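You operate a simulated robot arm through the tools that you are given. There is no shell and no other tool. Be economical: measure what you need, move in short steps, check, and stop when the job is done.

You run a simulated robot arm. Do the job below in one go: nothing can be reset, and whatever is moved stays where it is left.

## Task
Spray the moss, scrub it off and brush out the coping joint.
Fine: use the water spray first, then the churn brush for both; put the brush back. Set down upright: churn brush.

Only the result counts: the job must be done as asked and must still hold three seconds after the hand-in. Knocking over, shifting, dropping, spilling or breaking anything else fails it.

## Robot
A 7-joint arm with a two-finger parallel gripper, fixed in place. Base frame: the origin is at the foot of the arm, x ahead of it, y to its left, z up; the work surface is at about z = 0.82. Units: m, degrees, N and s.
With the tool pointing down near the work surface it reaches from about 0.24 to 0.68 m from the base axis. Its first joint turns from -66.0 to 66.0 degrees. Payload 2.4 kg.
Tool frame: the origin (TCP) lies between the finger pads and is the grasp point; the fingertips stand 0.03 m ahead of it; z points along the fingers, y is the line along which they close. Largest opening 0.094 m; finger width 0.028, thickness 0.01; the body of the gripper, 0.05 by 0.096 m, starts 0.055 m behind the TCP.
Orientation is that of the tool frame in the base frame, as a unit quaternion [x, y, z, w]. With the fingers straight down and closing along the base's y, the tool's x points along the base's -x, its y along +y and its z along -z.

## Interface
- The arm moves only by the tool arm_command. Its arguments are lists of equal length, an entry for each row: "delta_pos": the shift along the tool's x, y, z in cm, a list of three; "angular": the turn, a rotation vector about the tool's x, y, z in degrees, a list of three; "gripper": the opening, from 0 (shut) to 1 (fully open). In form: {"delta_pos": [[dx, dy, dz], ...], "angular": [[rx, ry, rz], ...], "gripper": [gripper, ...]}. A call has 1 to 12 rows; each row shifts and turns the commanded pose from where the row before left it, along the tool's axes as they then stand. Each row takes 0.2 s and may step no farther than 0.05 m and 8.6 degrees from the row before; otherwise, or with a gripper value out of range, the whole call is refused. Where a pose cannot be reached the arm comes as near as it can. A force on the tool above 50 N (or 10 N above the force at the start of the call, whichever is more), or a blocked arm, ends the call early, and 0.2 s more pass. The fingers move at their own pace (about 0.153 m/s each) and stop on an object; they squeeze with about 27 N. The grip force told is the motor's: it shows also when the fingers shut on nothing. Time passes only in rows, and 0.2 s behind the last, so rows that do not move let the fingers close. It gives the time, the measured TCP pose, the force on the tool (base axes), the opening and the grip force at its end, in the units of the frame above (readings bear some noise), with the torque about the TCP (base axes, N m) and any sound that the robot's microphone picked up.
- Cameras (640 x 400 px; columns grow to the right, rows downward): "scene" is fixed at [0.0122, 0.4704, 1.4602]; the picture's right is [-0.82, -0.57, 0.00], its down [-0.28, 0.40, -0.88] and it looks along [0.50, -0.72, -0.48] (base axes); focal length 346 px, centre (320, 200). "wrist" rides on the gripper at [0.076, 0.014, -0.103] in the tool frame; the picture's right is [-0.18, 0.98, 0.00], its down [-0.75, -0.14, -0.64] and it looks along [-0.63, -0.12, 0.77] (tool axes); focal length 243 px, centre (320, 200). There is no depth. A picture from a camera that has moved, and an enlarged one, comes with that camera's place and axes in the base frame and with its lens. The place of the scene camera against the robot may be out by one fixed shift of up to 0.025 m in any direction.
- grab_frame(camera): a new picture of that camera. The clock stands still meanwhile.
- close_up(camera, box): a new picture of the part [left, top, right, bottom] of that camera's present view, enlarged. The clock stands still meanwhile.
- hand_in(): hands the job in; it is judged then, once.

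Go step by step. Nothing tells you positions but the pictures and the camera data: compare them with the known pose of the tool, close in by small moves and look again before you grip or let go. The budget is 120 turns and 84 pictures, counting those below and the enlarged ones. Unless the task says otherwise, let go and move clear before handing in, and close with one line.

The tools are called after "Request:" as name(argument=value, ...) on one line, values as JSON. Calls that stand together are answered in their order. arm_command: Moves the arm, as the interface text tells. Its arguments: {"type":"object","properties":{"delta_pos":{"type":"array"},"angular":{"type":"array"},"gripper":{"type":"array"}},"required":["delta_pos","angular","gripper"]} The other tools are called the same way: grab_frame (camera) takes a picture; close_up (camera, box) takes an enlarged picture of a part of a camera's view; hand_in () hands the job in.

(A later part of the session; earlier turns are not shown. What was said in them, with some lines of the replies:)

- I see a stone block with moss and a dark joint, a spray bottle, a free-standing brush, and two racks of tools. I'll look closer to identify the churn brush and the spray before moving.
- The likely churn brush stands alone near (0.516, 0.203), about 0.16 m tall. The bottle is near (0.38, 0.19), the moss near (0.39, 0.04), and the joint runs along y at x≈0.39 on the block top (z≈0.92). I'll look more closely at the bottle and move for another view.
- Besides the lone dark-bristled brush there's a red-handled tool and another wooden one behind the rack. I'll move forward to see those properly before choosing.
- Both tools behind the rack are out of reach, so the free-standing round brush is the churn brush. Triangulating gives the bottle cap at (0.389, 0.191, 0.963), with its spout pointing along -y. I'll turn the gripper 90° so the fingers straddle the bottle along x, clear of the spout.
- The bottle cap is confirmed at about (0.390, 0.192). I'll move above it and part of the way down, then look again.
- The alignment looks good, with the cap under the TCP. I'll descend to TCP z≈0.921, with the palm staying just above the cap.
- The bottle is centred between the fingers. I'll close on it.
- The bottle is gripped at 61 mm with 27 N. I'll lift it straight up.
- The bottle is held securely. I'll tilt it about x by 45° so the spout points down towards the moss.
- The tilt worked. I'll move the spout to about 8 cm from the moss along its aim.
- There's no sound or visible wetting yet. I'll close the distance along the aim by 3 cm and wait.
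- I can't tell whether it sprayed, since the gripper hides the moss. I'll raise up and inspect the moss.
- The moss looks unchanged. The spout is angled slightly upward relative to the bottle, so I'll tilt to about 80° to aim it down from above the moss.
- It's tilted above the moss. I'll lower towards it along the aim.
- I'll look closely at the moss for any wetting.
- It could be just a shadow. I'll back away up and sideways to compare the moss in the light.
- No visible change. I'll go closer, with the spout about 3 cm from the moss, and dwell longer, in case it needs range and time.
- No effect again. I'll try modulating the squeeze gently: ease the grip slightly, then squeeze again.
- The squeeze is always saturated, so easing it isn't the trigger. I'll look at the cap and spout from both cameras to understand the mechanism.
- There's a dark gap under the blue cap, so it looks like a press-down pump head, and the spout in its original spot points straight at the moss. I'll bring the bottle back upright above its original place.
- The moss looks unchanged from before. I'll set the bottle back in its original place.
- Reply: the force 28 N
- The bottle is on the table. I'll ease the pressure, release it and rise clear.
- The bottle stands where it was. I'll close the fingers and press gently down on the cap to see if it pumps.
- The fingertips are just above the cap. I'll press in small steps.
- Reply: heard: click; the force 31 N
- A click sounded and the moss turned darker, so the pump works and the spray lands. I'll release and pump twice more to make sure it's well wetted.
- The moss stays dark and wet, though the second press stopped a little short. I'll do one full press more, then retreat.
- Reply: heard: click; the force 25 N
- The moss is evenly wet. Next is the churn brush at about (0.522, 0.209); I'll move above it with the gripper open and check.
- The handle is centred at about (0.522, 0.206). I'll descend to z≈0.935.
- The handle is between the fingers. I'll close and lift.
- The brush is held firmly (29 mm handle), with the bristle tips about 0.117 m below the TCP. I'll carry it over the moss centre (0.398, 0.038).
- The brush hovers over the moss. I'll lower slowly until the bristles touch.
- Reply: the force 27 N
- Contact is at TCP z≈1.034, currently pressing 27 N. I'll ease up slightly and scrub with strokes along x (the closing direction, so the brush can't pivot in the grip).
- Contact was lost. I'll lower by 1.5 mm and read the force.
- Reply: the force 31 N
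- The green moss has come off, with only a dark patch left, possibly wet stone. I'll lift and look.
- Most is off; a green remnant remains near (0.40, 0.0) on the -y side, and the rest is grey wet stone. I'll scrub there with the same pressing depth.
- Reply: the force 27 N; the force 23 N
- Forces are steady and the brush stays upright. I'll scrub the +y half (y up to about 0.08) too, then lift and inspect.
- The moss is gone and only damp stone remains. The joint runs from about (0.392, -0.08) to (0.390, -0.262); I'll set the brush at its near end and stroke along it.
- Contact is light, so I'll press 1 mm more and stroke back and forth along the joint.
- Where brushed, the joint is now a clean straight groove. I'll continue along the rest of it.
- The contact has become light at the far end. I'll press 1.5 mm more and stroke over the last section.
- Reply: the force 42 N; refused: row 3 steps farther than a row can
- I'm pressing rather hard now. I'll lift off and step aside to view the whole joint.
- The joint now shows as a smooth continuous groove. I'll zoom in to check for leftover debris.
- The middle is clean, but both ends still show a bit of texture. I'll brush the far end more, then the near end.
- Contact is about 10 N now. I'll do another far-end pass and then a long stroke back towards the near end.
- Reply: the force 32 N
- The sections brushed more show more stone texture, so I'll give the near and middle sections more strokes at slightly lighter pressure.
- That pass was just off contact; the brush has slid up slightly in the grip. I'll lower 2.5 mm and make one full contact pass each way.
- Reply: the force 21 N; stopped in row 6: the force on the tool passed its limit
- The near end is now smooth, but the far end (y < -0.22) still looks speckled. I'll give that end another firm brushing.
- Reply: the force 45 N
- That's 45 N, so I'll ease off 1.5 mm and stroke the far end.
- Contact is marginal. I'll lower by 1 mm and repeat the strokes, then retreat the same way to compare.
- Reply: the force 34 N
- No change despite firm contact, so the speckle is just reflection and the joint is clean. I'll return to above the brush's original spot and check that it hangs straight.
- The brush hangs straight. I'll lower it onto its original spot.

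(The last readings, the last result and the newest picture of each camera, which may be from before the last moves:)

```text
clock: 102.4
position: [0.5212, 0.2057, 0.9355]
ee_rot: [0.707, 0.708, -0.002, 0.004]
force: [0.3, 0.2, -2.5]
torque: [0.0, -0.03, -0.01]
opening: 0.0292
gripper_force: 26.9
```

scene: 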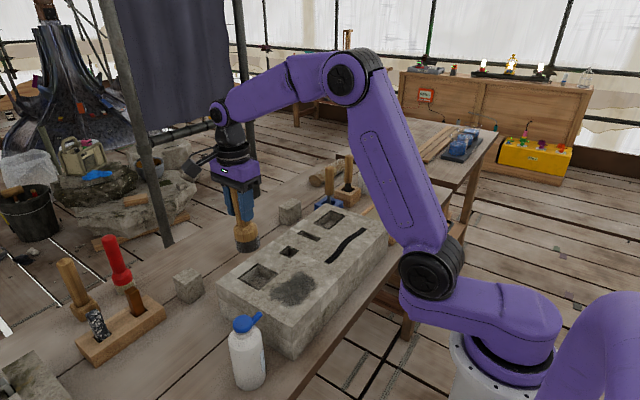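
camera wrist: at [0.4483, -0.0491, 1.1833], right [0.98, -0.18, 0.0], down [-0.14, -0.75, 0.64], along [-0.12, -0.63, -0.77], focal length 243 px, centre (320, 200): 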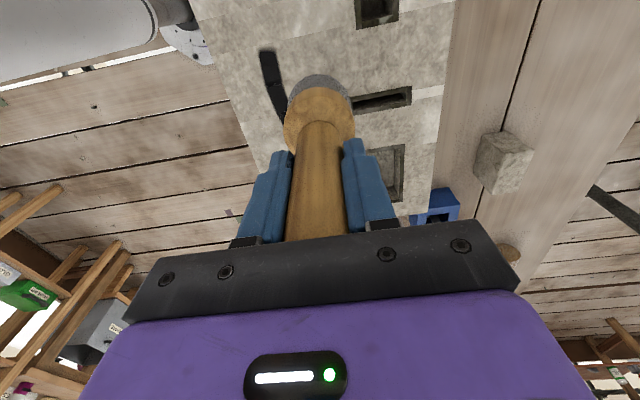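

Request:
arm_command(delta_pos=[[0, 0, 0.15], [0, 0, 0.1], [0, 0, 0]], angular=[[0, 0, 0], [0, 0, 0], [0, 0, 0]], gripper=[0, 0, 0])

Request:
close_up(camera="scene", box=[140, 270, 260, 370])

```text
clock: 103.2
position: [0.5223, 0.2053, 0.9302]
ee_rot: [0.707, 0.707, -0.002, 0.004]
force: [0.7, -0.5, -2.0]
torque: [0.01, -0.04, 0.02]
opening: 0.0294
gripper_force: 26.9
```

```text
4.00 times, centred on (200, 320) of scene
camera zoom: at [0.0122, 0.4704, 1.4602], right [-0.82, -0.57, 0.0], down [-0.28, 0.4, -0.88], along [0.5, -0.72, -0.48], focal length 1383 px, centre (800, -280)
```

zoom: 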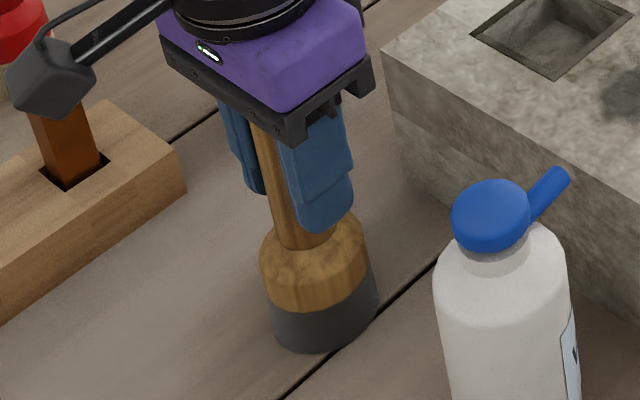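

It's nearly touching. I'll continue down in small steps.

Request:
arm_command(delta_pos=[[0, 0, 0.12], [0, 0, 0.1], [0, 0, 0]], angular=[[0, 0, 0], [0, 0, 0], [0, 0, 0]], gripper=[0, 0, 0])

Request:
arm_command(delta_pos=[[0, 0, 0.1], [0, 0, 0]], angular=[[0, 0, 0], [0, 0, 0]], gripper=[0, 0])

```text
clock: 104.0
position: [0.5217, 0.2043, 0.9306]
ee_rot: [0.707, 0.707, -0.001, 0.005]
force: [1.1, -3.9, 6.9]
torque: [-0.6, 0.03, 0.06]
opening: 0.0292
gripper_force: 26.7
```

```text
clock: 104.6
position: [0.5217, 0.2063, 0.9295]
ee_rot: [0.708, 0.706, -0.001, 0.005]
force: [-2.3, -4.4, 28.9]
torque: [-0.98, 0.84, 0.02]
opening: 0.0295
gripper_force: 27.4
```

The brush is seated. I'll ease the pressure, open, and rise straight up.

Request:
arm_command(delta_pos=[[0, 0, -0.12], [0, 0, 0], [0, 0, 0], [0, 0, 0]], angular=[[0, 0, 0], [0, 0, 0], [0, 0, 0], [0, 0, 0]], gripper=[0, 0.4, 0.7, 0.9])

Request:
arm_command(delta_pos=[[0, 0, -2], [0, 0, -4], [0, 0, -4], [0, 0, -4], [0, 0, -4], [0, 0, 0]], angular=[[0, 0, 0], [0, 0, 0], [0, 0, 0], [0, 0, 0], [0, 0, 0], [0, 0, 0]], gripper=[0.9, 0.9, 0.9, 0.9, 0.9, 0.9])

Request:
grab_frame(camera="scene")

Request:
close_up(camera="scene", box=[160, 250, 340, 400])

```text
clock: 105.6
position: [0.5221, 0.205, 0.9299]
ee_rot: [0.707, 0.707, -0.002, 0.005]
force: [1.3, 2.0, 7.5]
torque: [-0.03, 0.06, -0.03]
opening: 0.0844
gripper_force: 0.1
```

```text
clock: 107.0
position: [0.5209, 0.2056, 1.1105]
ee_rot: [0.707, 0.708, -0.003, 0.004]
force: [0.0, 0.1, 0.7]
torque: [0.03, -0.01, -0.01]
opening: 0.0843
gripper_force: 0.1
```

```text
16 pictures are left
```

scene: 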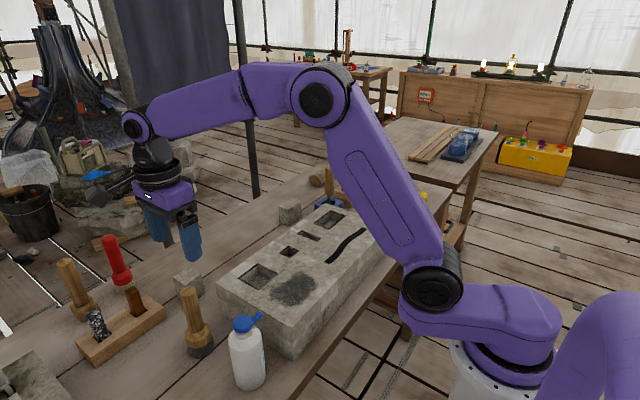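

```text
2.67 times, centred on (250, 325) of scene
camera zoom: at [0.0122, 0.4704, 1.4602], right [-0.82, -0.57, 0.0], down [-0.28, 0.4, -0.88], along [0.5, -0.72, -0.48], focal length 922 px, centre (507, -133)
```

zoom: 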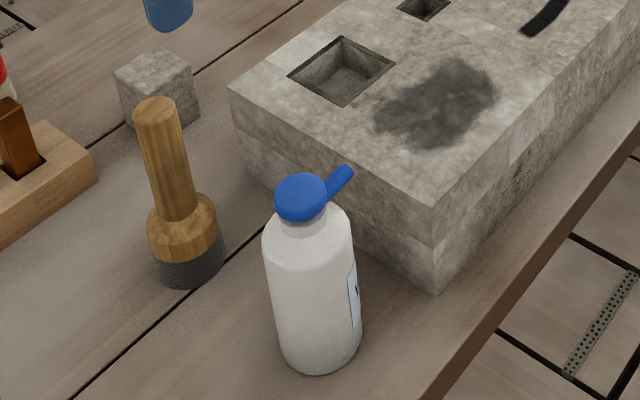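

The brush stands upright in its place and the bottle is back. I'll take one last look at the joint with the arm away.

Request:
close_up(camera="scene", box=[310, 205, 380, 270])

```text
6.15 times, centred on (345, 238) of scene
camera zoom: at [0.0122, 0.4704, 1.4602], right [-0.82, -0.57, 0.0], down [-0.28, 0.4, -0.88], along [0.5, -0.72, -0.48], focal length 2128 px, centre (166, -31)
```

zoom: 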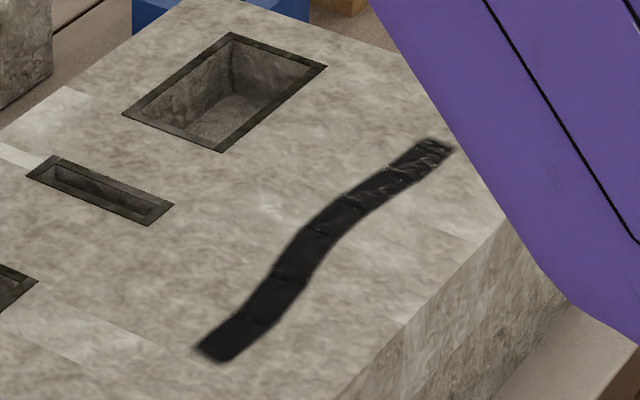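

The joint is a continuous groove with no lumps left. The moss is gone, the tools are back and the gripper is clear, so I'm handing in.

Request:
hand_in()

```text
The job is handed in.
```

I sprayed the moss, scrubbed it off and brushed out the joint; the churn brush is back upright in its place, and a damp grey patch is left where the moss was.
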